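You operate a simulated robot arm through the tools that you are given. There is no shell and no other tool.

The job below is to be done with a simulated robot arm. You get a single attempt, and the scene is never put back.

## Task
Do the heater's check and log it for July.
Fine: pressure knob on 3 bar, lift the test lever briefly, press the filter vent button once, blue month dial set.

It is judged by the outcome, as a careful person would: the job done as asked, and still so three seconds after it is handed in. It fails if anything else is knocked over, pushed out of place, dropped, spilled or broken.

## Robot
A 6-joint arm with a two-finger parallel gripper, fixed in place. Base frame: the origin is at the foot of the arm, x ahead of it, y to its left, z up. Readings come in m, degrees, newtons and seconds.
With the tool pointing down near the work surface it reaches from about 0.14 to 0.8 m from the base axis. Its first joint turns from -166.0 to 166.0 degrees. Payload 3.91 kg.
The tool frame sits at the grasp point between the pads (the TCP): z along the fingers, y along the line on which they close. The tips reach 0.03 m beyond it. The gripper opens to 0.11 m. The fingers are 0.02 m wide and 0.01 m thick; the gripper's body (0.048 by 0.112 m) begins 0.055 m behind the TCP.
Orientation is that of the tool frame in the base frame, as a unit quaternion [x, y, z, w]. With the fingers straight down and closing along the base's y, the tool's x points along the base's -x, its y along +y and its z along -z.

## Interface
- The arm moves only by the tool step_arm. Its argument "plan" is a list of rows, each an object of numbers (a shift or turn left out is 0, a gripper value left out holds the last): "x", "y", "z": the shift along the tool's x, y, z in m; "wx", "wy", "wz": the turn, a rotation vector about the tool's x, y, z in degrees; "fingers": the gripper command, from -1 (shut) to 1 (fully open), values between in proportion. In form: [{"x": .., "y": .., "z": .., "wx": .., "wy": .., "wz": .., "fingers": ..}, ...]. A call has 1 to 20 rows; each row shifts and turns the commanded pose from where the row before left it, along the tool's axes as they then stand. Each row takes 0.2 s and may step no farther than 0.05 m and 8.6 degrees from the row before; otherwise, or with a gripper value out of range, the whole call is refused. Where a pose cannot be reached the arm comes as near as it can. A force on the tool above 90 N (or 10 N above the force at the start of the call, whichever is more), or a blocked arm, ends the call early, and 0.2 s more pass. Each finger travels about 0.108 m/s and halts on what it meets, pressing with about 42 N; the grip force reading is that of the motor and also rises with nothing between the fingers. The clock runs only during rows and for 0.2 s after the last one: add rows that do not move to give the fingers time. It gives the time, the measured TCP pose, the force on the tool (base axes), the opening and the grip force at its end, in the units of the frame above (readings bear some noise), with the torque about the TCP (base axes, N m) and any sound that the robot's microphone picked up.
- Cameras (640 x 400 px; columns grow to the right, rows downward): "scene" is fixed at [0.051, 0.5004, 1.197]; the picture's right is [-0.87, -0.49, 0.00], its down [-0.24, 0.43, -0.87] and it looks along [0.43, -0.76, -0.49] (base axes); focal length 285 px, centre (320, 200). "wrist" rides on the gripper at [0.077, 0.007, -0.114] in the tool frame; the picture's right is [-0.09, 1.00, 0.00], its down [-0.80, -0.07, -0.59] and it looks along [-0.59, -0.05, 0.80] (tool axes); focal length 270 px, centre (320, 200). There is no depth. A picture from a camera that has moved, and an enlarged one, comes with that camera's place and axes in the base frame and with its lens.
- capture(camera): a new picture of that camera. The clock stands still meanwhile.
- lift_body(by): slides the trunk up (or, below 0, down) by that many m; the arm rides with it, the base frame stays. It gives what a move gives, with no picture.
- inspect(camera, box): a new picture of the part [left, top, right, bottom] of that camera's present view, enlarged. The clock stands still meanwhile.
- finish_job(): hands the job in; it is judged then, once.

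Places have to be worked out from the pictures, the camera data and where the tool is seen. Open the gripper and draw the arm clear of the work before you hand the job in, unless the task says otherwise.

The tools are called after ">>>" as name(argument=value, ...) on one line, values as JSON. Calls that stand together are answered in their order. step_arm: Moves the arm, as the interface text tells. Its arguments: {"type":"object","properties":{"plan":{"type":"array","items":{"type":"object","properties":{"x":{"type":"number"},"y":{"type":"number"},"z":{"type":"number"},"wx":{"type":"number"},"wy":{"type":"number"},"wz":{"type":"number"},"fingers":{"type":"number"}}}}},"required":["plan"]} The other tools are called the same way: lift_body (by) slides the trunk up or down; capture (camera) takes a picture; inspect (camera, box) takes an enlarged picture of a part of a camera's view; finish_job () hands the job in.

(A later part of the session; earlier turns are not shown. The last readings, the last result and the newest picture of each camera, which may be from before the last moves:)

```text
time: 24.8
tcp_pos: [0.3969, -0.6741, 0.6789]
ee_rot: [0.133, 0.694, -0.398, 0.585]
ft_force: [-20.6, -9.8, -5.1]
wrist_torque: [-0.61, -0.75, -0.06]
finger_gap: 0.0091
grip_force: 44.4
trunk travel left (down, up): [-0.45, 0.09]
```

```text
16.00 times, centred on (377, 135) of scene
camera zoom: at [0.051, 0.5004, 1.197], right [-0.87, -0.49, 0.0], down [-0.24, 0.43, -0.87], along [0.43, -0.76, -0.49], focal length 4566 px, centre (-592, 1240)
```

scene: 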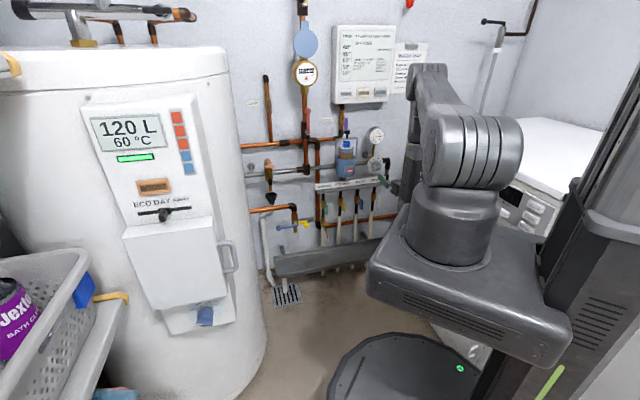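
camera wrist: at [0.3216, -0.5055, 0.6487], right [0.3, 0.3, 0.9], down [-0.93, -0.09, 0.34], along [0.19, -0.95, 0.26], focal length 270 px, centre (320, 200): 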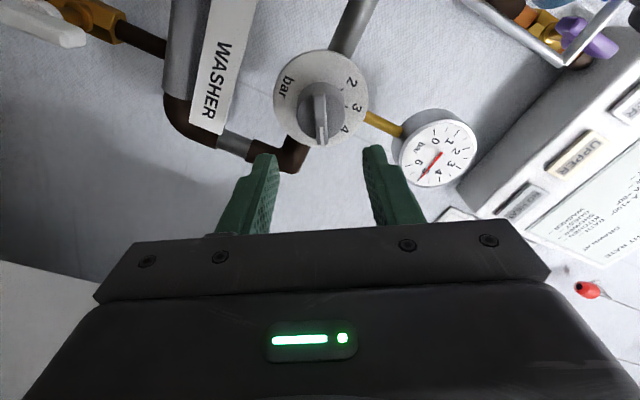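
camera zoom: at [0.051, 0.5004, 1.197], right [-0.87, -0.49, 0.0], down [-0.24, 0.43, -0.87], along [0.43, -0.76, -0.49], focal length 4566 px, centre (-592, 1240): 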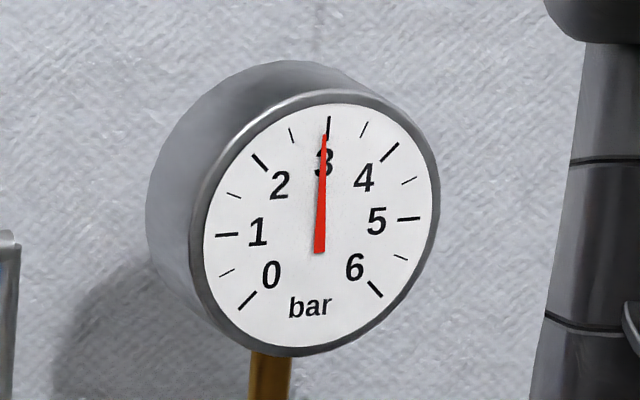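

Needle stays at 3. Opening gently and backing straight out.

>>> step_arm(plan=[{"fingers": -0.8}, {"fingers": -0.6}, {"fingers": -0.4}, {"z": -0.02}, {"z": -0.03}, {"z": -0.04}, {"z": -0.04}, {}])

>>> inspect(camera="scene", box=[340, 115, 410, 190])

>>> capture(camera="wrist")

```text
time: 26.6
tcp_pos: [0.3063, -0.5807, 0.6791]
ee_rot: [0.131, 0.694, -0.398, 0.585]
ft_force: [0.1, -0.8, 0.6]
wrist_torque: [0.0, -0.02, -0.01]
finger_gap: 0.033
grip_force: 0.0
trunk travel left (down, up): [-0.45, 0.09]
```

```text
5.33 times, centred on (375, 152) of scene
camera zoom: at [0.051, 0.5004, 1.197], right [-0.87, -0.49, 0.0], down [-0.24, 0.43, -0.87], along [0.43, -0.76, -0.49], focal length 1522 px, centre (27, 453)
```

zoom: 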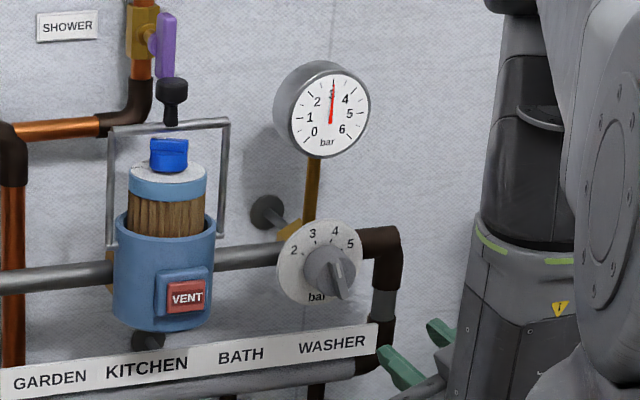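

```text
taken
camera wrist: at [0.2082, -0.5169, 0.6056], right [0.67, 0.67, -0.32], down [-0.24, 0.6, 0.76], along [0.7, -0.43, 0.57], focal length 270 px, centre (320, 200)
```

wrist: 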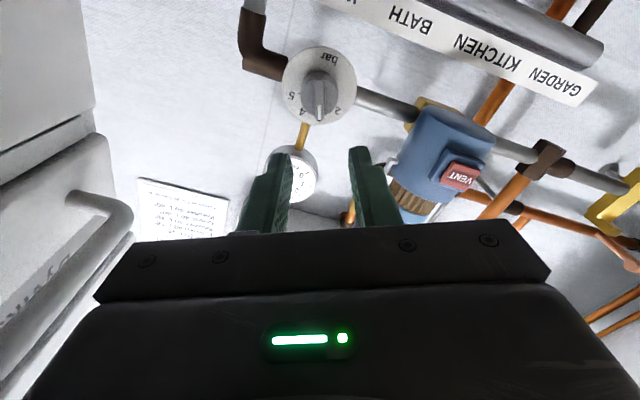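

>>> inspect(camera="scene", box=[367, 124, 387, 146])

>>> inspect(camera="wrist", box=[270, 35, 370, 125])

>>> inspect(camera="scene", box=[360, 150, 392, 180])

```text
16.00 times, centred on (377, 135) of scene
camera zoom: at [0.051, 0.5004, 1.197], right [-0.87, -0.49, 0.0], down [-0.24, 0.43, -0.87], along [0.43, -0.76, -0.49], focal length 4566 px, centre (-592, 1240)
```

zoom: 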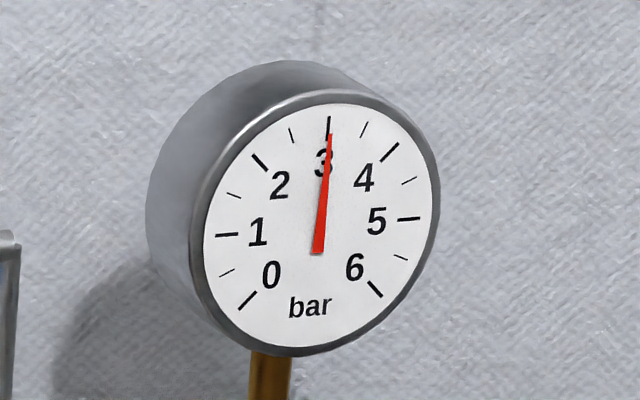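

```text
4.44 times, centred on (320, 80) of wrist
camera zoom: at [0.2082, -0.5169, 0.6056], right [0.67, 0.67, -0.32], down [-0.24, 0.6, 0.76], along [0.7, -0.43, 0.57], focal length 1201 px, centre (320, 733)
```

zoom: 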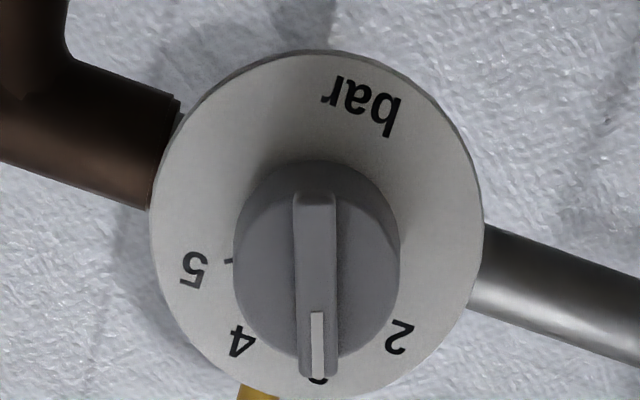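

```text
13.33 times, centred on (376, 165) of scene
camera zoom: at [0.051, 0.5004, 1.197], right [-0.87, -0.49, 0.0], down [-0.24, 0.43, -0.87], along [0.43, -0.76, -0.49], focal length 3805 px, centre (-427, 667)
```

zoom: 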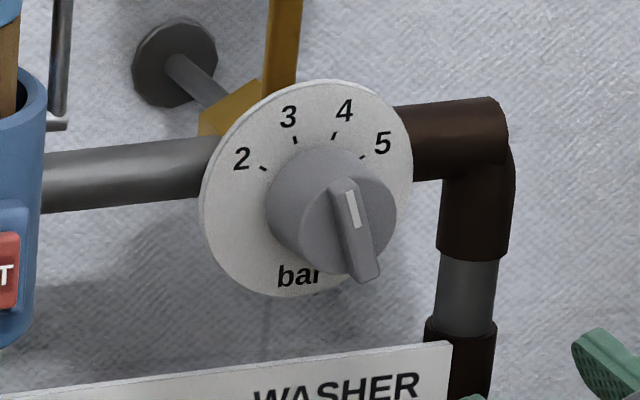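

After release the needle lies along the 3 tick and the bar points at 3, so the pressure is set. Next is the vent button: I'll roll back to level, close the fingers and move in front of the filter.

>>> step_arm(plan=[{"z": -0.03, "wz": 8, "fingers": -1}, {"wz": 8}, {"wz": 7.5}, {"y": 0.045}, {"y": 0.045}, {"y": 0.045}, {}])

>>> capture(camera="wrist")

>>> inspect(camera="scene", box=[300, 110, 420, 200])

```text
time: 28.2
tcp_pos: [0.3795, -0.4635, 0.6772]
ee_rot: [0.271, 0.653, -0.271, 0.654]
ft_force: [-0.3, -0.4, -0.1]
wrist_torque: [-0.02, -0.03, 0.0]
finger_gap: 0.0
grip_force: 38.4
trunk travel left (down, up): [-0.45, 0.09]
```

```text
taken
camera wrist: at [0.3041, -0.3776, 0.6008], right [0.7, 0.7, 0.09], down [-0.47, 0.37, 0.8], along [0.53, -0.61, 0.59], focal length 270 px, centre (320, 200)
```

wrist: 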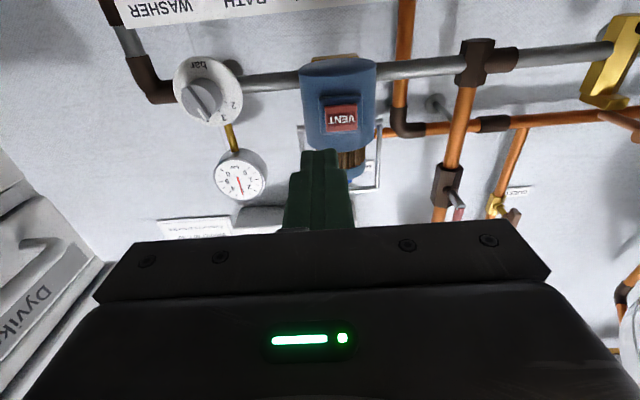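

```text
4.44 times, centred on (360, 155) of scene
camera zoom: at [0.051, 0.5004, 1.197], right [-0.87, -0.49, 0.0], down [-0.24, 0.43, -0.87], along [0.43, -0.76, -0.49], focal length 1268 px, centre (142, 400)
```

zoom: 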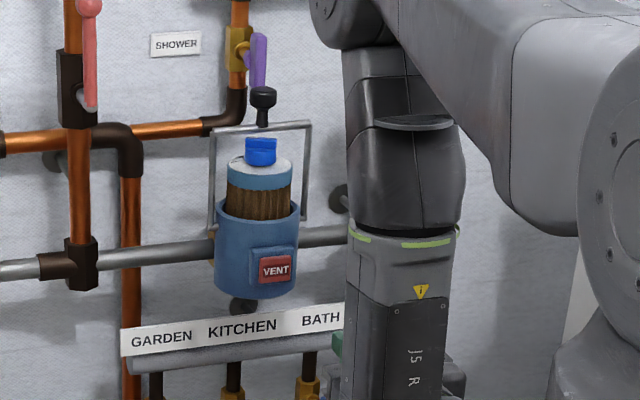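

The button triangulates to about a=-0.041, z=0.698, w≈0.757. I'll align with it, approach to about 5 cm short of it and re-check.

>>> step_arm(plan=[{"x": -0.021, "y": 0.018}, {"z": 0.035}, {"z": 0.035}, {}])

>>> inspect(camera="wrist", box=[240, 60, 400, 230])

>>> inspect(camera="scene", box=[325, 140, 385, 185])

```text
time: 29.2
tcp_pos: [0.4417, -0.5005, 0.6975]
ee_rot: [0.271, 0.653, -0.271, 0.654]
ft_force: [0.2, 0.0, 0.1]
wrist_torque: [0.05, 0.0, 0.03]
finger_gap: 0.0
grip_force: 38.0
trunk travel left (down, up): [-0.45, 0.09]
```

```text
2.35 times, centred on (320, 145) of wrist
camera zoom: at [0.366, -0.4153, 0.6215], right [0.7, 0.7, 0.09], down [-0.47, 0.37, 0.8], along [0.53, -0.61, 0.59], focal length 636 px, centre (320, 329)
```

zoom: 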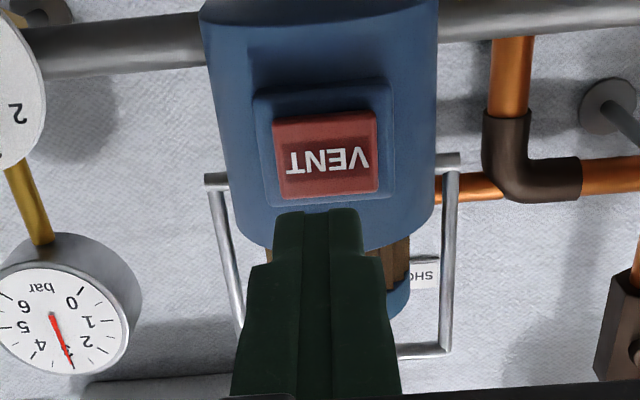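

```text
8.89 times, centred on (355, 162) of scene
camera zoom: at [0.051, 0.5004, 1.197], right [-0.87, -0.49, 0.0], down [-0.24, 0.43, -0.87], along [0.43, -0.76, -0.49], focal length 2537 px, centre (9, 533)
```

zoom: 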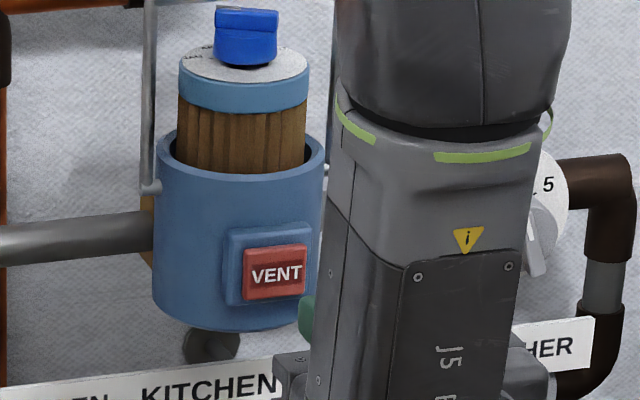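

Aligned within ~2 mm. I'll advance 35 mm to just short of the button and look again.

>>> step_arm(plan=[{"z": 0.02}, {"z": 0.015}, {}])

>>> inspect(camera="wrist", box=[240, 60, 400, 230])

>>> inspect(camera="scene", box=[325, 140, 385, 185])

```text
time: 30.0
tcp_pos: [0.4659, -0.5271, 0.6999]
ee_rot: [0.271, 0.653, -0.271, 0.653]
ft_force: [-0.2, -0.8, 0.4]
wrist_torque: [-0.01, 0.0, 0.01]
finger_gap: 0.0001
grip_force: 38.2
trunk travel left (down, up): [-0.45, 0.09]
```

```text
2.35 times, centred on (320, 145) of wrist
camera zoom: at [0.3909, -0.4399, 0.6215], right [0.7, 0.7, 0.09], down [-0.47, 0.37, 0.8], along [0.53, -0.61, 0.59], focal length 636 px, centre (320, 329)
```

zoom: 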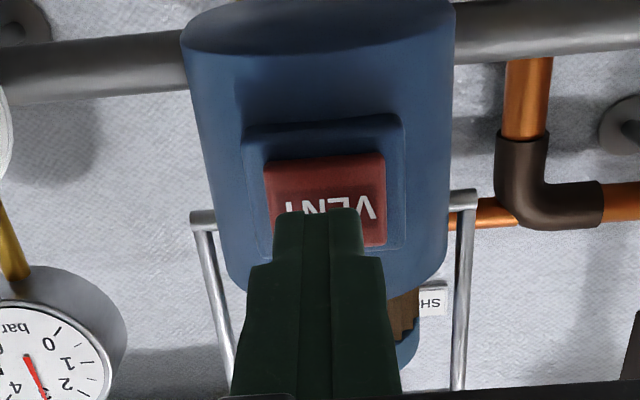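

```text
8.89 times, centred on (355, 162) of scene
camera zoom: at [0.051, 0.5004, 1.197], right [-0.87, -0.49, 0.0], down [-0.24, 0.43, -0.87], along [0.43, -0.76, -0.49], focal length 2537 px, centre (9, 533)
```

zoom: 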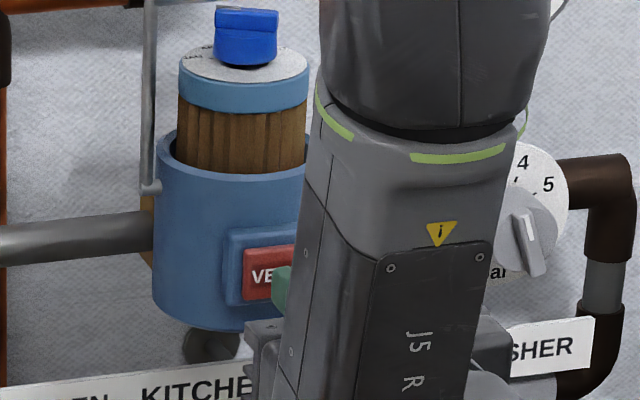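

Tip is over the button face and just short of it. I'll advance in small steps to feel the contact.

>>> step_arm(plan=[{"z": 0.005}, {"z": 0.004}])

>>> inspect(camera="wrist", box=[240, 60, 400, 230])

```text
time: 30.6
tcp_pos: [0.4726, -0.5319, 0.6983]
ee_rot: [0.271, 0.653, -0.271, 0.653]
ft_force: [0.4, -0.1, 0.8]
wrist_torque: [-0.04, -0.03, -0.02]
finger_gap: 0.0002
grip_force: 37.9
trunk travel left (down, up): [-0.45, 0.09]
```

```text
2.35 times, centred on (320, 145) of wrist
camera zoom: at [0.3972, -0.4461, 0.6217], right [0.7, 0.7, 0.09], down [-0.47, 0.37, 0.8], along [0.53, -0.61, 0.59], focal length 636 px, centre (320, 329)
```

zoom: 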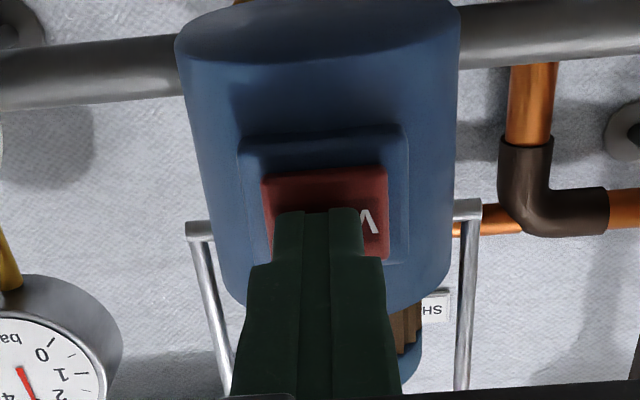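

>>> step_arm(plan=[{"z": 0.003}, {"z": 0.003}])

```text
time: 31.2
tcp_pos: [0.4762, -0.535, 0.6982]
ee_rot: [0.271, 0.653, -0.271, 0.654]
ft_force: [-3.0, 1.3, -0.5]
wrist_torque: [-0.02, 0.01, 0.0]
finger_gap: 0.0
grip_force: 38.0
trunk travel left (down, up): [-0.45, 0.09]
heard: click
```

A click was heard with light contact force, so the vent button has registered one press. Withdrawing straight back.

>>> step_arm(plan=[{}, {"z": -0.02}, {"z": -0.04}, {"z": -0.05}, {"z": -0.04}, {}])

>>> capture(camera="wrist")

>>> inspect(camera="scene", box=[320, 120, 400, 190])

```text
time: 32.6
tcp_pos: [0.3709, -0.4296, 0.6996]
ee_rot: [0.271, 0.652, -0.272, 0.654]
ft_force: [0.0, 0.1, 0.3]
wrist_torque: [-0.02, 0.0, -0.03]
finger_gap: 0.0
grip_force: 37.8
trunk travel left (down, up): [-0.45, 0.09]
```

```text
taken
camera wrist: at [0.2953, -0.3442, 0.6218], right [0.7, 0.7, 0.09], down [-0.47, 0.37, 0.8], along [0.53, -0.61, 0.59], focal length 270 px, centre (320, 200)
```

wrist: 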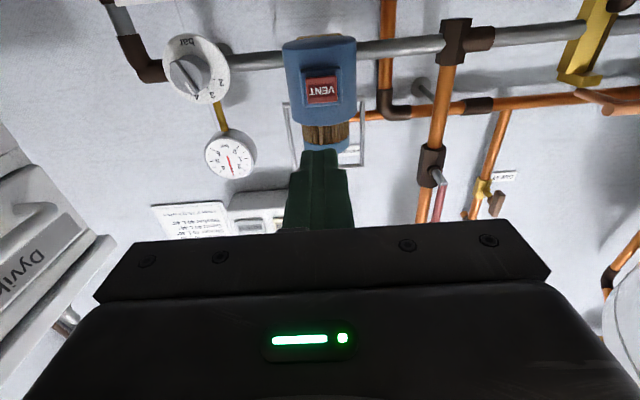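

```text
5.71 times, centred on (360, 155) of scene
camera zoom: at [0.051, 0.5004, 1.197], right [-0.87, -0.49, 0.0], down [-0.24, 0.43, -0.87], along [0.43, -0.76, -0.49], focal length 1631 px, centre (91, 457)
```

zoom: 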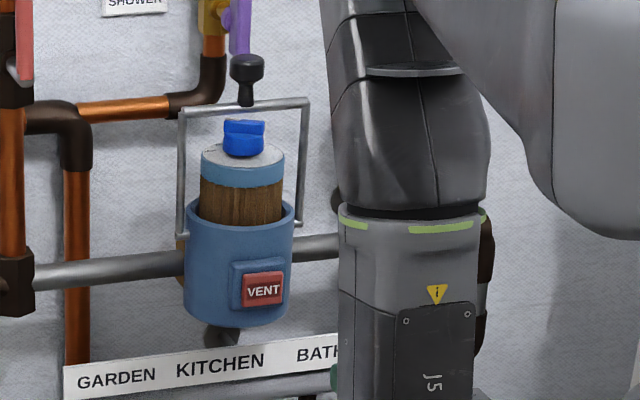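

Vent done, and knob/gauge unchanged. Now I'll slide left for a look at the test valve.

>>> step_arm(plan=[{"y": 0.04}, {"y": 0.04}, {"y": 0.04}, {"y": 0.04}, {}])

>>> capture(camera="wrist")

>>> capture(camera="scene")

```text
time: 33.8
tcp_pos: [0.4852, -0.3161, 0.6982]
ee_rot: [0.271, 0.653, -0.271, 0.654]
ft_force: [-1.4, 0.3, -0.9]
wrist_torque: [0.01, 0.0, 0.01]
finger_gap: 0.0
grip_force: 37.8
trunk travel left (down, up): [-0.45, 0.09]
```

```text
taken
camera wrist: at [0.4089, -0.23, 0.6222], right [0.7, 0.7, 0.09], down [-0.47, 0.37, 0.8], along [0.53, -0.61, 0.59], focal length 270 px, centre (320, 200)
```

wrist: 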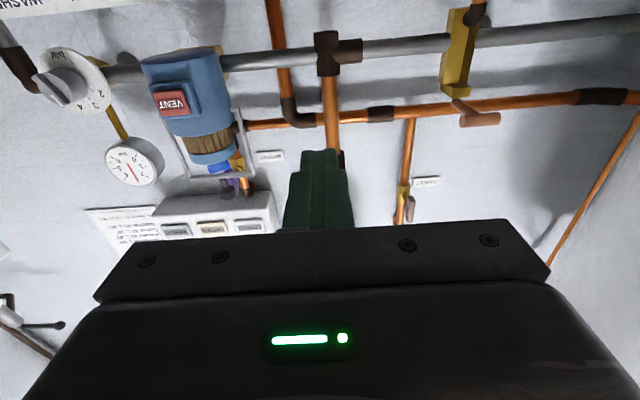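

```text
taken
```

scene: 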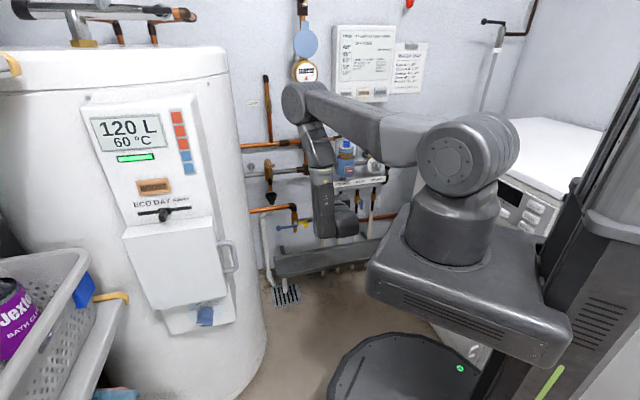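

>>> inspect(camera="wrist", box=[410, 0, 530, 140])

>>> inspect(camera="scene", box=[250, 150, 290, 190])

>>> inspect(camera="scene", box=[260, 155, 280, 175])

```text
2.86 times, centred on (470, 70) of wrist
camera zoom: at [0.4089, -0.23, 0.6222], right [0.7, 0.7, 0.09], down [-0.47, 0.37, 0.8], along [0.53, -0.61, 0.59], focal length 772 px, centre (-109, 571)
```

zoom: 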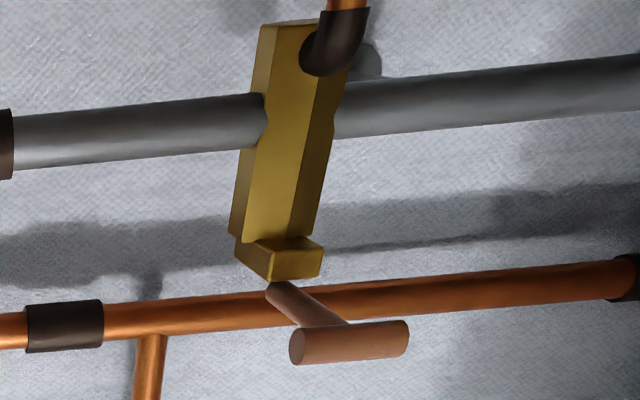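

```text
10.00 times, centred on (270, 170) of scene
camera zoom: at [0.051, 0.5004, 1.197], right [-0.87, -0.49, 0.0], down [-0.24, 0.43, -0.87], along [0.43, -0.76, -0.49], focal length 2854 px, centre (820, 500)
```

zoom: 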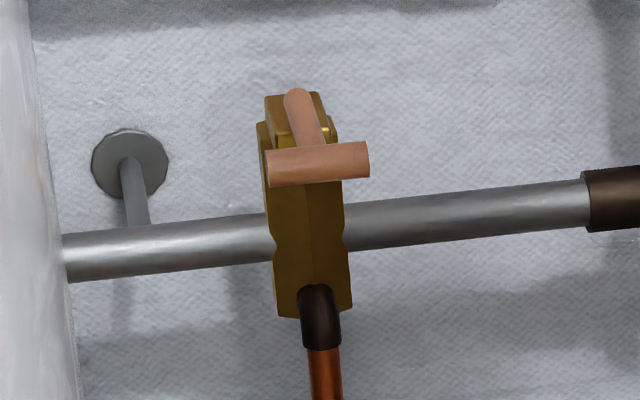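

```text
16.00 times, centred on (270, 165) of scene
camera zoom: at [0.051, 0.5004, 1.197], right [-0.87, -0.49, 0.0], down [-0.24, 0.43, -0.87], along [0.43, -0.76, -0.49], focal length 4566 px, centre (1120, 760)
```

zoom: 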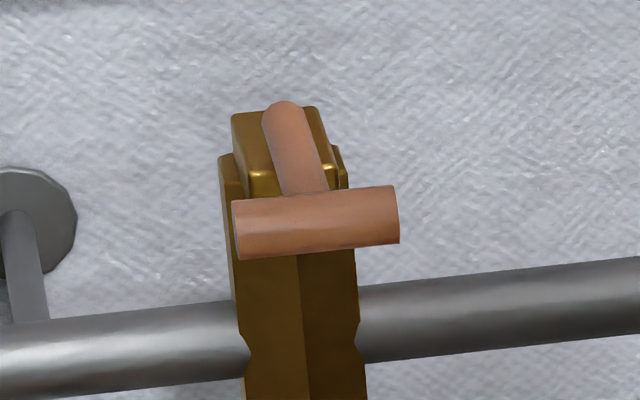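

The test lever is the copper T-handle on the relief valve above the funnel, at about a=0.304, w=0.765, z=0.751; its arm hinges on top of the valve. I'll check the fittings on top of the heater too, so I don't pick the wrong lever, and roll the gripper -90° so the fingers sit one above and one below the handle.

>>> inspect(camera="scene", box=[0, 0, 200, 60])

>>> step_arm(plan=[{"wz": -8.2, "fingers": -0.36}, {"wz": -8.2}, {"wz": -8.2}, {"wz": -8.2}, {"wz": -8.2}, {"wz": -8.2}, {"wz": -8.2}, {"wz": -8.2}, {"wz": -8.2}, {"wz": -8.2}, {"wz": -8.0}, {"x": -0.04}, {"x": -0.04, "y": -0.02}, {"x": -0.04, "y": -0.02}, {"x": -0.04, "y": -0.01}, {}])

>>> capture(camera="wrist")

>>> capture(camera="scene")

```text
3.20 times, centred on (100, 30) of scene
camera zoom: at [0.051, 0.5004, 1.197], right [-0.87, -0.49, 0.0], down [-0.24, 0.43, -0.87], along [0.43, -0.76, -0.49], focal length 913 px, centre (1024, 744)
```

zoom: 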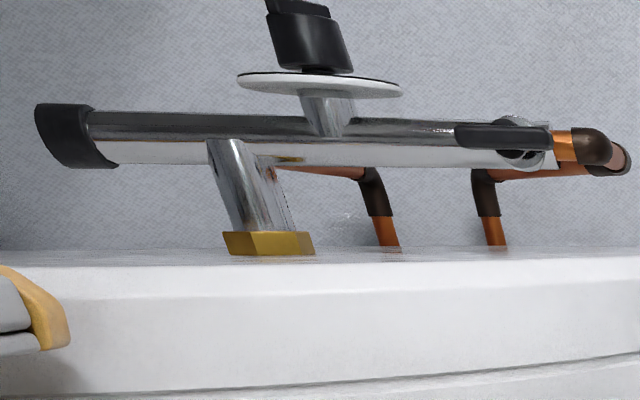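

```text
time: 37.2
tcp_pos: [0.5976, -0.2037, 0.7486]
ee_rot: [0.271, -0.653, 0.654, -0.27]
ft_force: [-0.2, 1.2, 0.8]
wrist_torque: [0.01, 0.0, 0.0]
finger_gap: 0.0352
grip_force: 0.1
trunk travel left (down, up): [-0.45, 0.09]
```

```text
taken
camera wrist: at [0.4629, -0.1767, 0.7421], right [0.06, 0.06, -1.0], down [0.15, 0.99, 0.07], along [0.99, -0.15, 0.05], focal length 270 px, centre (320, 200)
```

wrist: 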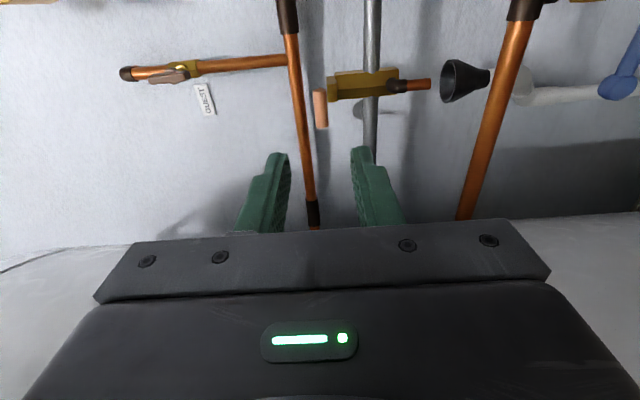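

```text
taken
```

scene: 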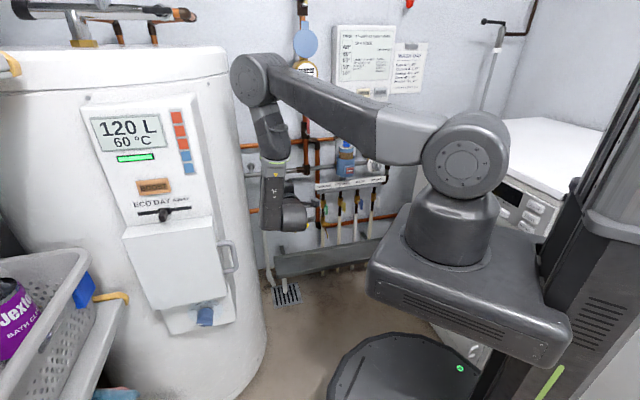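

>>> inspect(camera="wrist", box=[270, 40, 450, 150])

```text
3.56 times, centred on (360, 95) of wrist
camera zoom: at [0.4629, -0.1767, 0.7421], right [0.06, 0.06, -1.0], down [0.15, 0.99, 0.07], along [0.99, -0.15, 0.05], focal length 961 px, centre (178, 573)
```

zoom: 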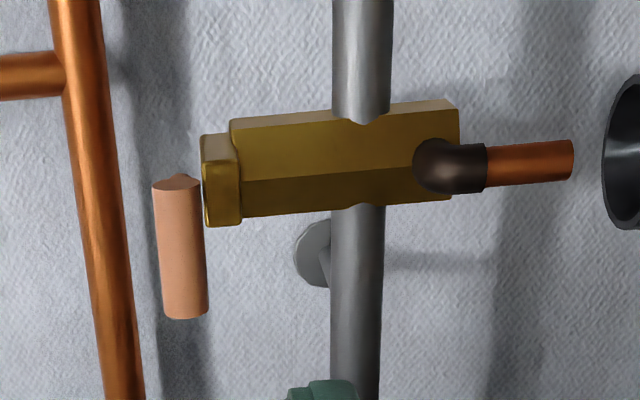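

Handle centre refines to a=0.300, z=0.750, with a ~7 cm arm running back to its hinge. I'll centre on it and move in to about 5 cm short.

>>> step_arm(plan=[{"x": -0.0214, "y": -0.0015}, {"z": 0.04}, {"z": 0.04}, {"z": 0.04}, {}])

>>> capture(camera="wrist")

>>> inspect(camera="scene", box=[225, 130, 325, 220])

```text
time: 38.4
tcp_pos: [0.6971, -0.2748, 0.751]
ee_rot: [0.271, -0.653, 0.654, -0.271]
ft_force: [-0.3, 0.1, -0.5]
wrist_torque: [-0.02, 0.03, 0.01]
finger_gap: 0.035
grip_force: 0.1
trunk travel left (down, up): [-0.45, 0.09]
```

```text
taken
camera wrist: at [0.5621, -0.2478, 0.7443], right [0.06, 0.06, -1.0], down [0.15, 0.99, 0.07], along [0.99, -0.15, 0.05], focal length 270 px, centre (320, 200)
```

wrist: 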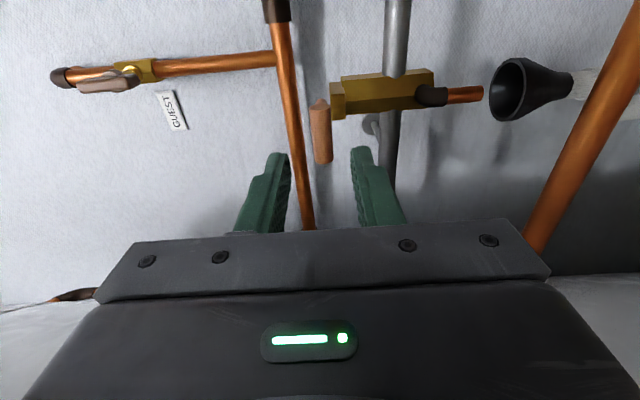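

```text
4.44 times, centred on (275, 175) of scene
camera zoom: at [0.051, 0.5004, 1.197], right [-0.87, -0.49, 0.0], down [-0.24, 0.43, -0.87], along [0.43, -0.76, -0.49], focal length 1268 px, centre (520, 311)
```

zoom: 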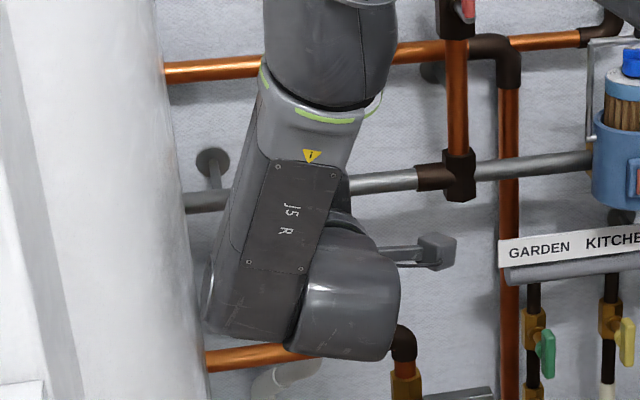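

The J5 link looks very close to the heater's side. I'll check the clearance before moving any further.

>>> inspect(camera="scene", box=[260, 190, 290, 215])

>>> inspect(camera="wrist", box=[0, 200, 640, 400])

>>> inspect(camera="wrist", box=[270, 80, 450, 200])

```text
16.00 times, centred on (275, 202) of scene
camera zoom: at [0.051, 0.5004, 1.197], right [-0.87, -0.49, 0.0], down [-0.24, 0.43, -0.87], along [0.43, -0.76, -0.49], focal length 4566 px, centre (1040, 160)
```

zoom: 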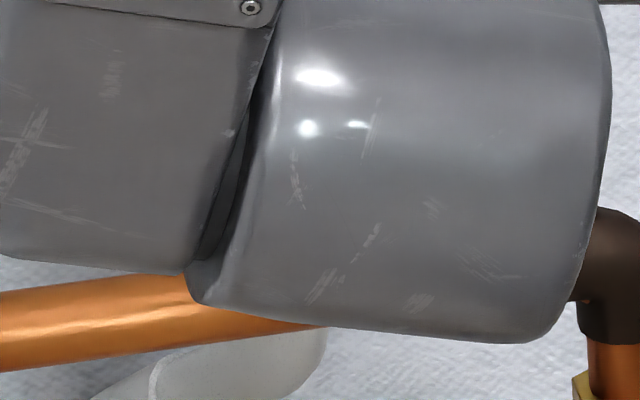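

```text
1.00 times, centred on (320, 300) of wrist (not enlarged: the box is as wide or as high as the picture)
camera zoom: at [0.5621, -0.2478, 0.7443], right [0.06, 0.06, -1.0], down [0.15, 0.99, 0.07], along [0.99, -0.15, 0.05], focal length 270 px, centre (320, 100)
```

zoom: 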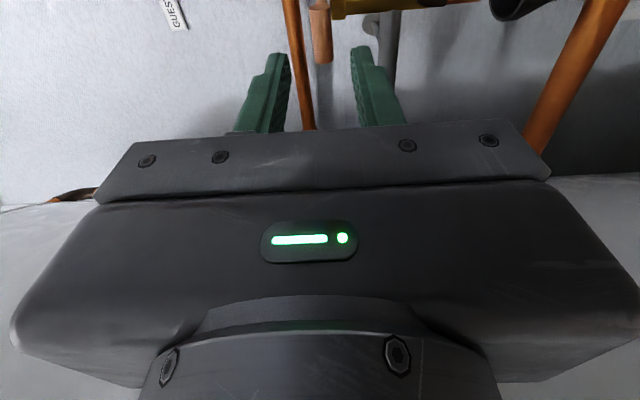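

```text
3.33 times, centred on (360, 140) of wrist
camera zoom: at [0.5621, -0.2478, 0.7443], right [0.06, 0.06, -1.0], down [0.15, 0.99, 0.07], along [0.99, -0.15, 0.05], focal length 901 px, centre (187, 400)
```

zoom: 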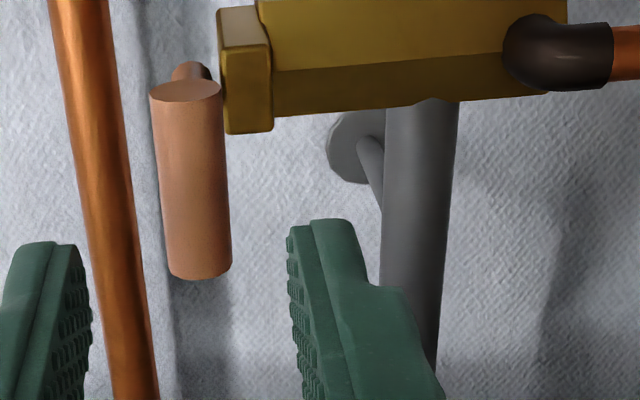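

>>> inspect(camera="scene", box=[250, 180, 280, 210])

>>> inspect(camera="scene", box=[230, 60, 350, 240])

```text
13.33 times, centred on (265, 195) of scene
camera zoom: at [0.051, 0.5004, 1.197], right [-0.87, -0.49, 0.0], down [-0.24, 0.43, -0.87], along [0.43, -0.76, -0.49], focal length 3805 px, centre (1053, 267)
```

zoom: 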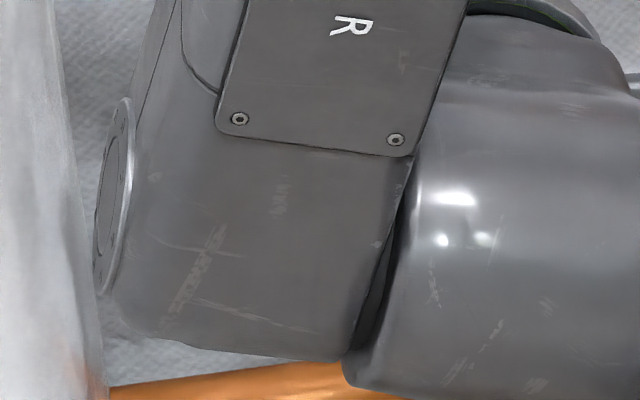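

```text
2.22 times, centred on (290, 150) of scene
camera zoom: at [0.051, 0.5004, 1.197], right [-0.87, -0.49, 0.0], down [-0.24, 0.43, -0.87], along [0.43, -0.76, -0.49], focal length 634 px, centre (387, 311)
```

zoom: 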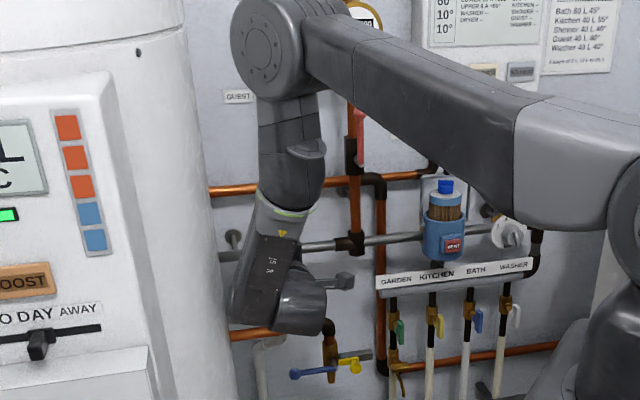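

The J5 cap's gap to the heater is only about 1-2 cm. I'll back off, yaw the tool 20° so the wrist swings away from the heater, and approach the handle at that angle.

>>> step_arm(plan=[{"z": -0.03}, {"z": -0.02}, {"wy": -7}, {"wy": -7}, {"wy": -6}, {}])

>>> capture(camera="wrist")

>>> inspect(camera="scene", box=[230, 60, 350, 240])

```text
time: 39.8
tcp_pos: [0.6609, -0.2383, 0.7515]
ee_rot: [-0.38, 0.596, -0.596, 0.381]
ft_force: [-0.2, -0.2, -1.0]
wrist_torque: [0.0, 0.01, -0.02]
finger_gap: 0.0351
grip_force: 0.0
trunk travel left (down, up): [-0.45, 0.09]
```

```text
taken
camera wrist: at [0.526, -0.2594, 0.744], right [0.04, 0.08, -1.0], down [-0.2, 0.98, 0.07], along [0.98, 0.2, 0.05], focal length 270 px, centre (320, 200)
```

wrist: 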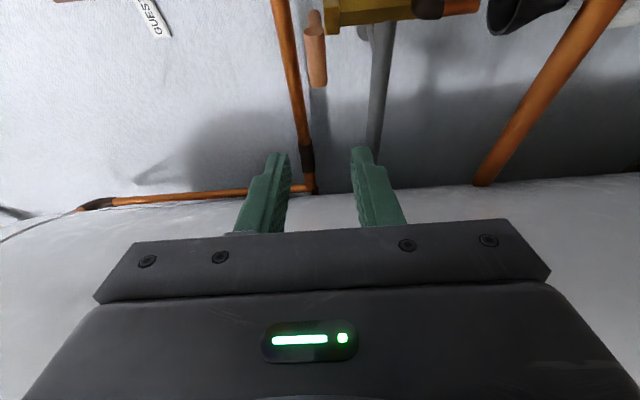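

```text
2.22 times, centred on (290, 150) of scene
camera zoom: at [0.051, 0.5004, 1.197], right [-0.87, -0.49, 0.0], down [-0.24, 0.43, -0.87], along [0.43, -0.76, -0.49], focal length 634 px, centre (387, 311)
```

zoom: 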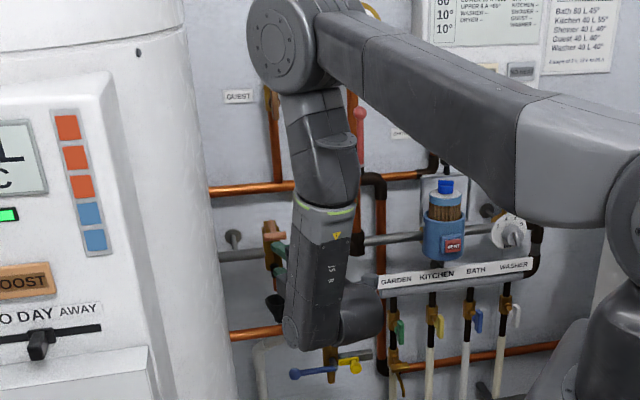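

The wrist is now well clear of the heater. Handle is at about a=0.298, w≈0.758; I'll shift sideways onto the line and advance most of the way.

>>> step_arm(plan=[{"x": 0.042}, {"z": 0.03}, {"z": 0.03}, {}])

>>> inspect(camera="wrist", box=[200, 30, 440, 230])

>>> inspect(camera="scene", box=[235, 140, 315, 220])

```text
time: 40.8
tcp_pos: [0.6994, -0.3007, 0.7512]
ee_rot: [-0.379, 0.596, -0.596, 0.38]
ft_force: [-0.2, -0.9, 0.3]
wrist_torque: [-0.02, -0.02, -0.01]
finger_gap: 0.0352
grip_force: 0.1
trunk travel left (down, up): [-0.45, 0.09]
```

```text
2.00 times, centred on (320, 130) of wrist
camera zoom: at [0.5629, -0.3222, 0.7434], right [0.04, 0.08, -1.0], down [-0.2, 0.98, 0.07], along [0.98, 0.2, 0.05], focal length 541 px, centre (320, 340)
```

zoom: 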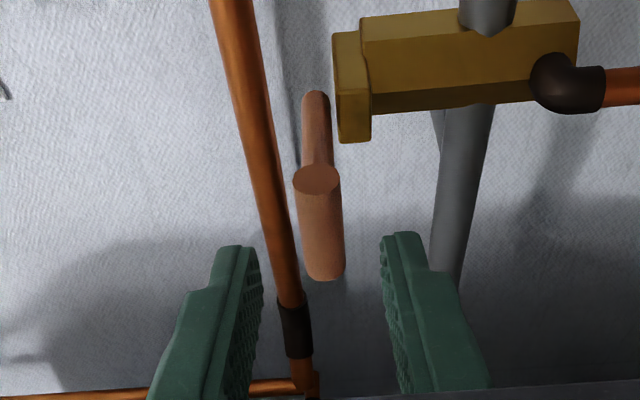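

```text
5.00 times, centred on (275, 180) of scene
camera zoom: at [0.051, 0.5004, 1.197], right [-0.87, -0.49, 0.0], down [-0.24, 0.43, -0.87], along [0.43, -0.76, -0.49], focal length 1427 px, centre (545, 300)
```

zoom: 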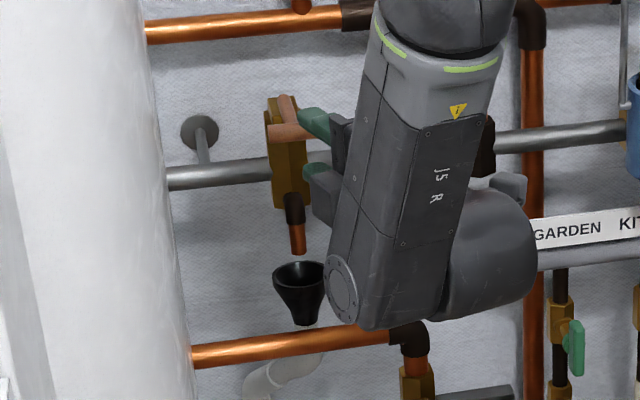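

The handle sits between the fingers, about 0.05 ahead of the TCP. I'll advance 31 mm to cage it.

>>> step_arm(plan=[{"x": 0.002, "z": 0.011}, {"z": 0.01}, {"z": 0.01}, {}])

>>> inspect(camera="wrist", box=[200, 30, 440, 230])

>>> inspect(camera="scene", box=[250, 150, 300, 200])

```text
time: 41.8
tcp_pos: [0.7258, -0.3159, 0.7509]
ee_rot: [0.38, -0.596, 0.597, -0.38]
ft_force: [-0.7, -0.4, -0.4]
wrist_torque: [0.0, 0.01, 0.01]
finger_gap: 0.035
grip_force: 0.0
trunk travel left (down, up): [-0.45, 0.09]
```

```text
2.00 times, centred on (320, 130) of wrist
camera zoom: at [0.5906, -0.3372, 0.7443], right [0.04, 0.08, -1.0], down [-0.2, 0.98, 0.07], along [0.98, 0.2, 0.05], focal length 541 px, centre (320, 340)
```

zoom: 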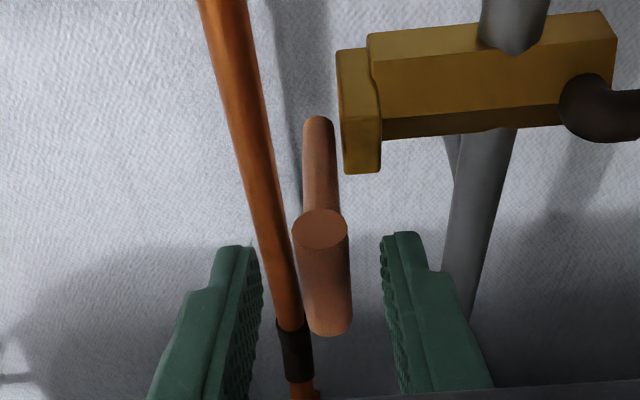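

```text
8.00 times, centred on (275, 175) of scene
camera zoom: at [0.051, 0.5004, 1.197], right [-0.87, -0.49, 0.0], down [-0.24, 0.43, -0.87], along [0.43, -0.76, -0.49], focal length 2283 px, centre (680, 400)
```

zoom: 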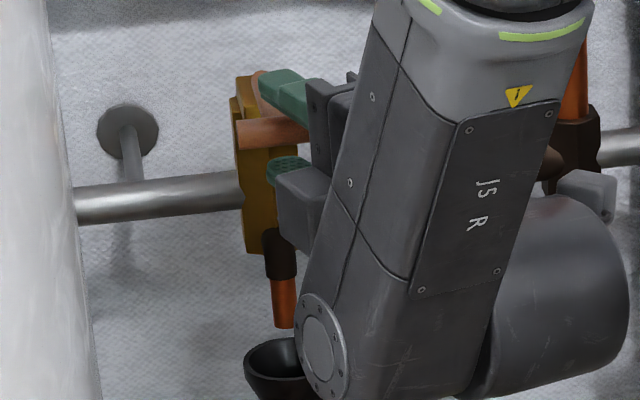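

The handle is caged. I'll lift slowly (tool -y is up) and watch force, sound and the lever.

>>> step_arm(plan=[{"y": -0.006}, {"y": -0.006}, {"y": -0.006}, {"y": -0.006, "z": 0.001}])

>>> inspect(camera="wrist", box=[200, 30, 440, 230])

>>> inspect(camera="scene", box=[250, 150, 300, 200])

```text
time: 42.8
tcp_pos: [0.7265, -0.3155, 0.7747]
ee_rot: [-0.379, 0.597, -0.596, 0.38]
ft_force: [-0.5, 0.1, -2.5]
wrist_torque: [0.06, 0.1, 0.05]
finger_gap: 0.0365
grip_force: 1.7
trunk travel left (down, up): [-0.45, 0.09]
```

```text
2.00 times, centred on (320, 130) of wrist
camera zoom: at [0.591, -0.3377, 0.7679], right [0.04, 0.08, -1.0], down [-0.2, 0.98, 0.07], along [0.98, 0.2, 0.05], focal length 541 px, centre (320, 340)
```

zoom: 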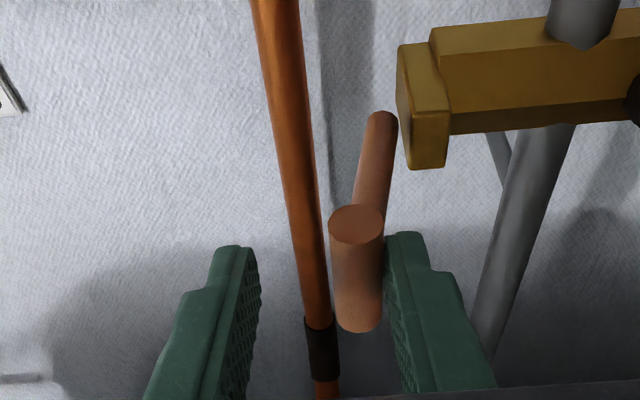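

```text
8.00 times, centred on (275, 175) of scene
camera zoom: at [0.051, 0.5004, 1.197], right [-0.87, -0.49, 0.0], down [-0.24, 0.43, -0.87], along [0.43, -0.76, -0.49], focal length 2283 px, centre (680, 400)
```

zoom: 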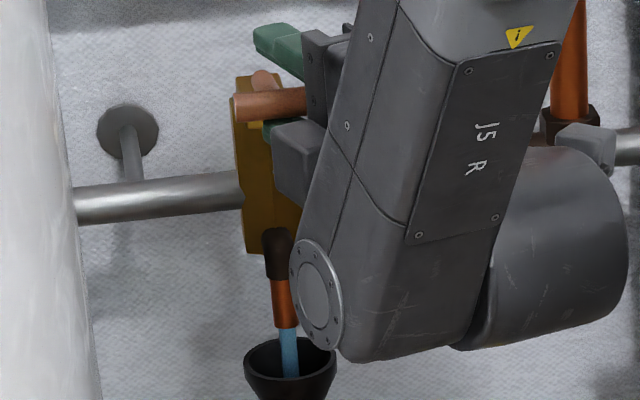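

Water is running into the funnel, so the lever is lifting and the valve is open. I'll raise it a little more, then lower it promptly to its rest height.

>>> step_arm(plan=[{"y": -0.006, "z": 0.001}, {"y": -0.004}, {"y": 0.01}, {"y": 0.008, "z": -0.001}, {"y": 0.008, "z": -0.001}, {"y": 0.008}, {}])

>>> inspect(camera="wrist", box=[200, 30, 440, 230])

>>> inspect(camera="scene", box=[250, 150, 300, 200])

```text
time: 44.4
tcp_pos: [0.725, -0.3162, 0.7504]
ee_rot: [0.38, -0.596, 0.597, -0.38]
ft_force: [0.6, -0.4, 0.5]
wrist_torque: [0.01, 0.0, -0.01]
finger_gap: 0.0352
grip_force: 0.0
trunk travel left (down, up): [-0.45, 0.09]
```

```text
2.00 times, centred on (320, 130) of wrist
camera zoom: at [0.5902, -0.3375, 0.7441], right [0.04, 0.08, -1.0], down [-0.2, 0.98, 0.07], along [0.98, 0.2, 0.05], focal length 541 px, centre (320, 340)
```

zoom: 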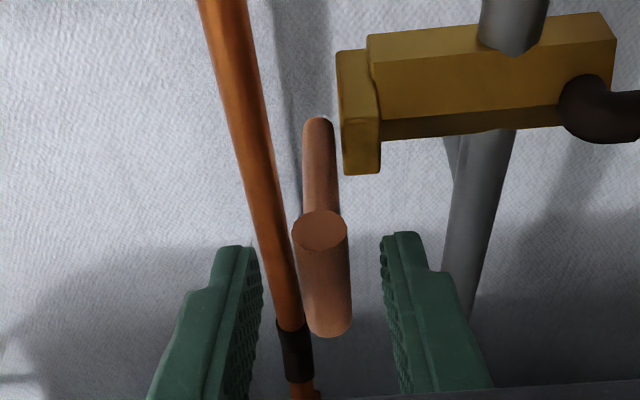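

```text
8.00 times, centred on (275, 175) of scene
camera zoom: at [0.051, 0.5004, 1.197], right [-0.87, -0.49, 0.0], down [-0.24, 0.43, -0.87], along [0.43, -0.76, -0.49], focal length 2283 px, centre (680, 400)
```

zoom: 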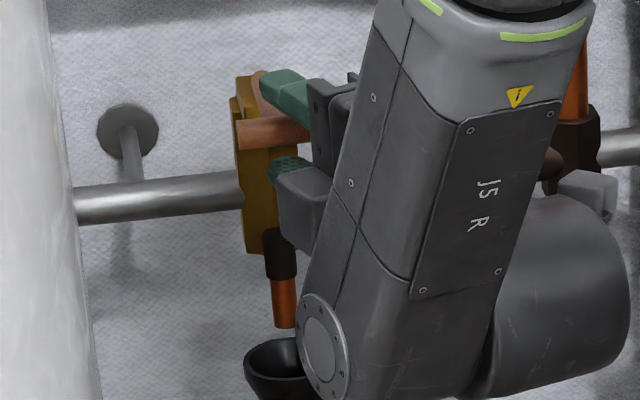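

The lever is back at rest and the water has stopped. I'll back straight out of the handle, then roll the tool back to level on the way to the heater's dial.

>>> step_arm(plan=[{"z": -0.02}, {"z": -0.04}, {"z": -0.04}, {"z": -0.04}, {"wz": 8.2}, {"wz": 8.2}, {"wz": 8.2}, {"wz": 8.2}, {"wz": 8.2}, {"wz": 8.2}, {"wz": 8.2}, {"wz": 8.2}, {"wz": 8.2}, {"wz": 8.2}, {"wz": 8.0}, {}])

>>> capture(camera="scene")

>>> capture(camera="wrist")

```text
time: 47.8
tcp_pos: [0.5991, -0.2559, 0.7508]
ee_rot: [0.153, 0.69, -0.152, 0.691]
ft_force: [-0.3, 0.4, -0.4]
wrist_torque: [0.03, 0.06, 0.01]
finger_gap: 0.0354
grip_force: 0.1
trunk travel left (down, up): [-0.45, 0.09]
```

```text
taken
```

scene: 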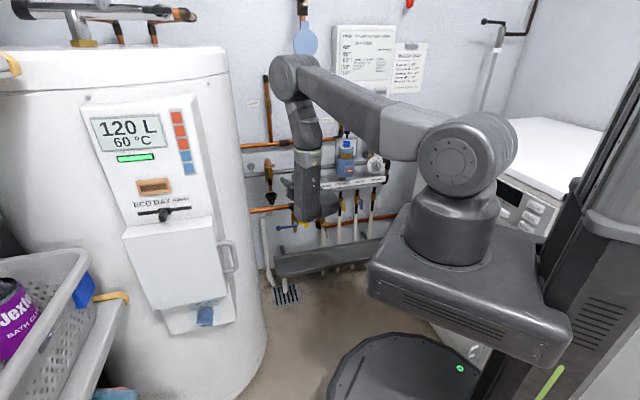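

```text
taken
camera wrist: at [0.4986, -0.202, 0.6738], right [0.42, 0.9, 0.09], down [-0.57, 0.19, 0.8], along [0.71, -0.39, 0.59], focal length 270 px, centre (320, 200)
```

wrist: 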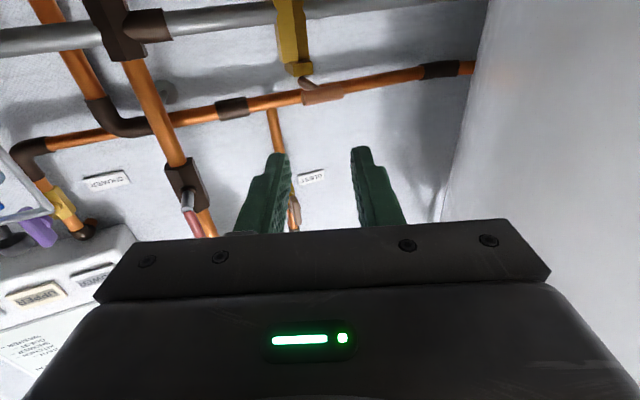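

Next I'll retreat from the wall, pitch the tool 45° down and yaw left toward the heater.

>>> step_arm(plan=[{"z": -0.05}, {"z": -0.05}, {"wy": 7.5}, {"wy": 7.5}, {"wy": 7.5}, {"wy": 7.5}, {"wy": 7.5}, {"wy": 7.5}, {"wx": -6, "wz": -6}, {"wx": -6, "wz": -6}, {"wx": -6, "wz": -6}, {"wx": -6, "wz": -6}, {}])

>>> capture(camera="scene")

>>> capture(camera="wrist")

```text
time: 50.6
tcp_pos: [0.5084, -0.2156, 0.7504]
ee_rot: [-0.073, 0.921, 0.031, 0.381]
ft_force: [0.8, -0.4, 0.3]
wrist_torque: [0.01, -0.01, -0.05]
finger_gap: 0.0352
grip_force: 0.0
trunk travel left (down, up): [-0.45, 0.09]
```

```text
taken
```

scene: 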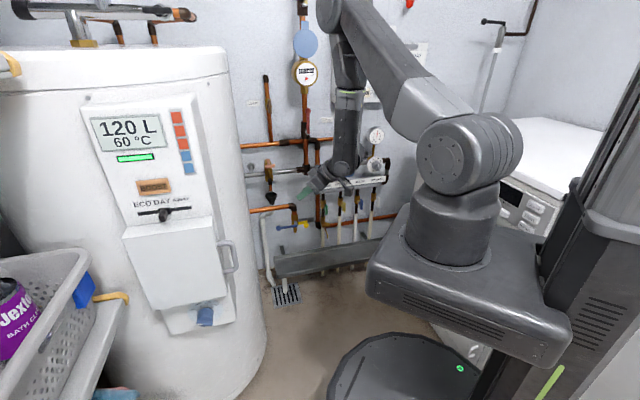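

```text
taken
camera wrist: at [0.3739, -0.2293, 0.7769], right [-0.09, 0.99, 0.06], down [0.15, -0.05, 0.99], along [0.98, 0.1, -0.15], focal length 270 px, centre (320, 200)
```

wrist: 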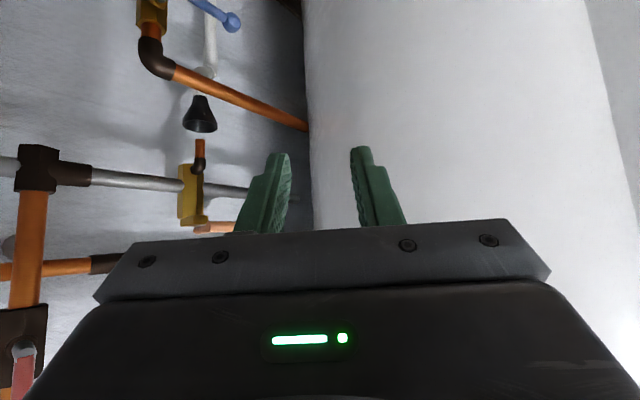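

Clear so far. Now I'll translate left (about 0.3 m) and back a little, to look at the heater's panel.

>>> step_arm(plan=[{"y": 0.043, "z": -0.012}, {"y": 0.043, "z": -0.012}, {"y": 0.043, "z": -0.012}, {"y": 0.043, "z": -0.012}, {}])

>>> capture(camera="scene")

>>> capture(camera="wrist")

```text
time: 51.8
tcp_pos: [0.4479, -0.0483, 0.7855]
ee_rot: [-0.072, 0.921, 0.029, 0.381]
ft_force: [0.2, -0.1, 0.3]
wrist_torque: [-0.01, -0.01, -0.03]
finger_gap: 0.035
grip_force: 0.0
trunk travel left (down, up): [-0.45, 0.09]
```

```text
taken
```

scene: 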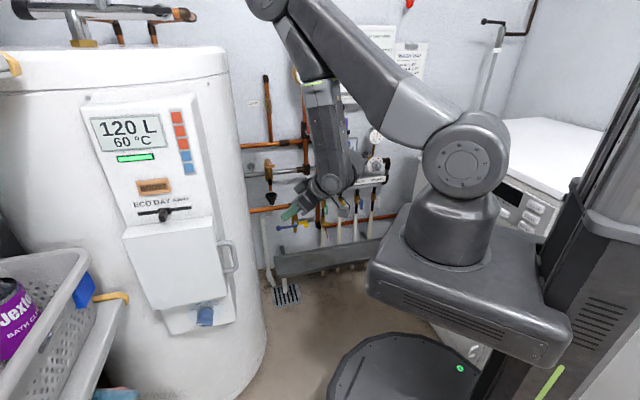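

```text
taken
camera wrist: at [0.3132, -0.0639, 0.8109], right [-0.09, 0.99, 0.06], down [0.15, -0.05, 0.99], along [0.98, 0.1, -0.15], focal length 270 px, centre (320, 200)
```

wrist: 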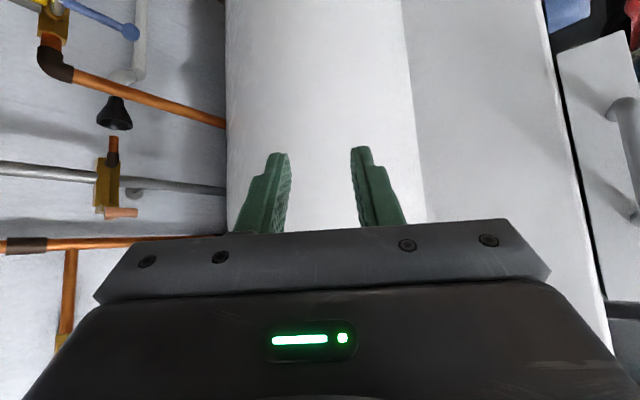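

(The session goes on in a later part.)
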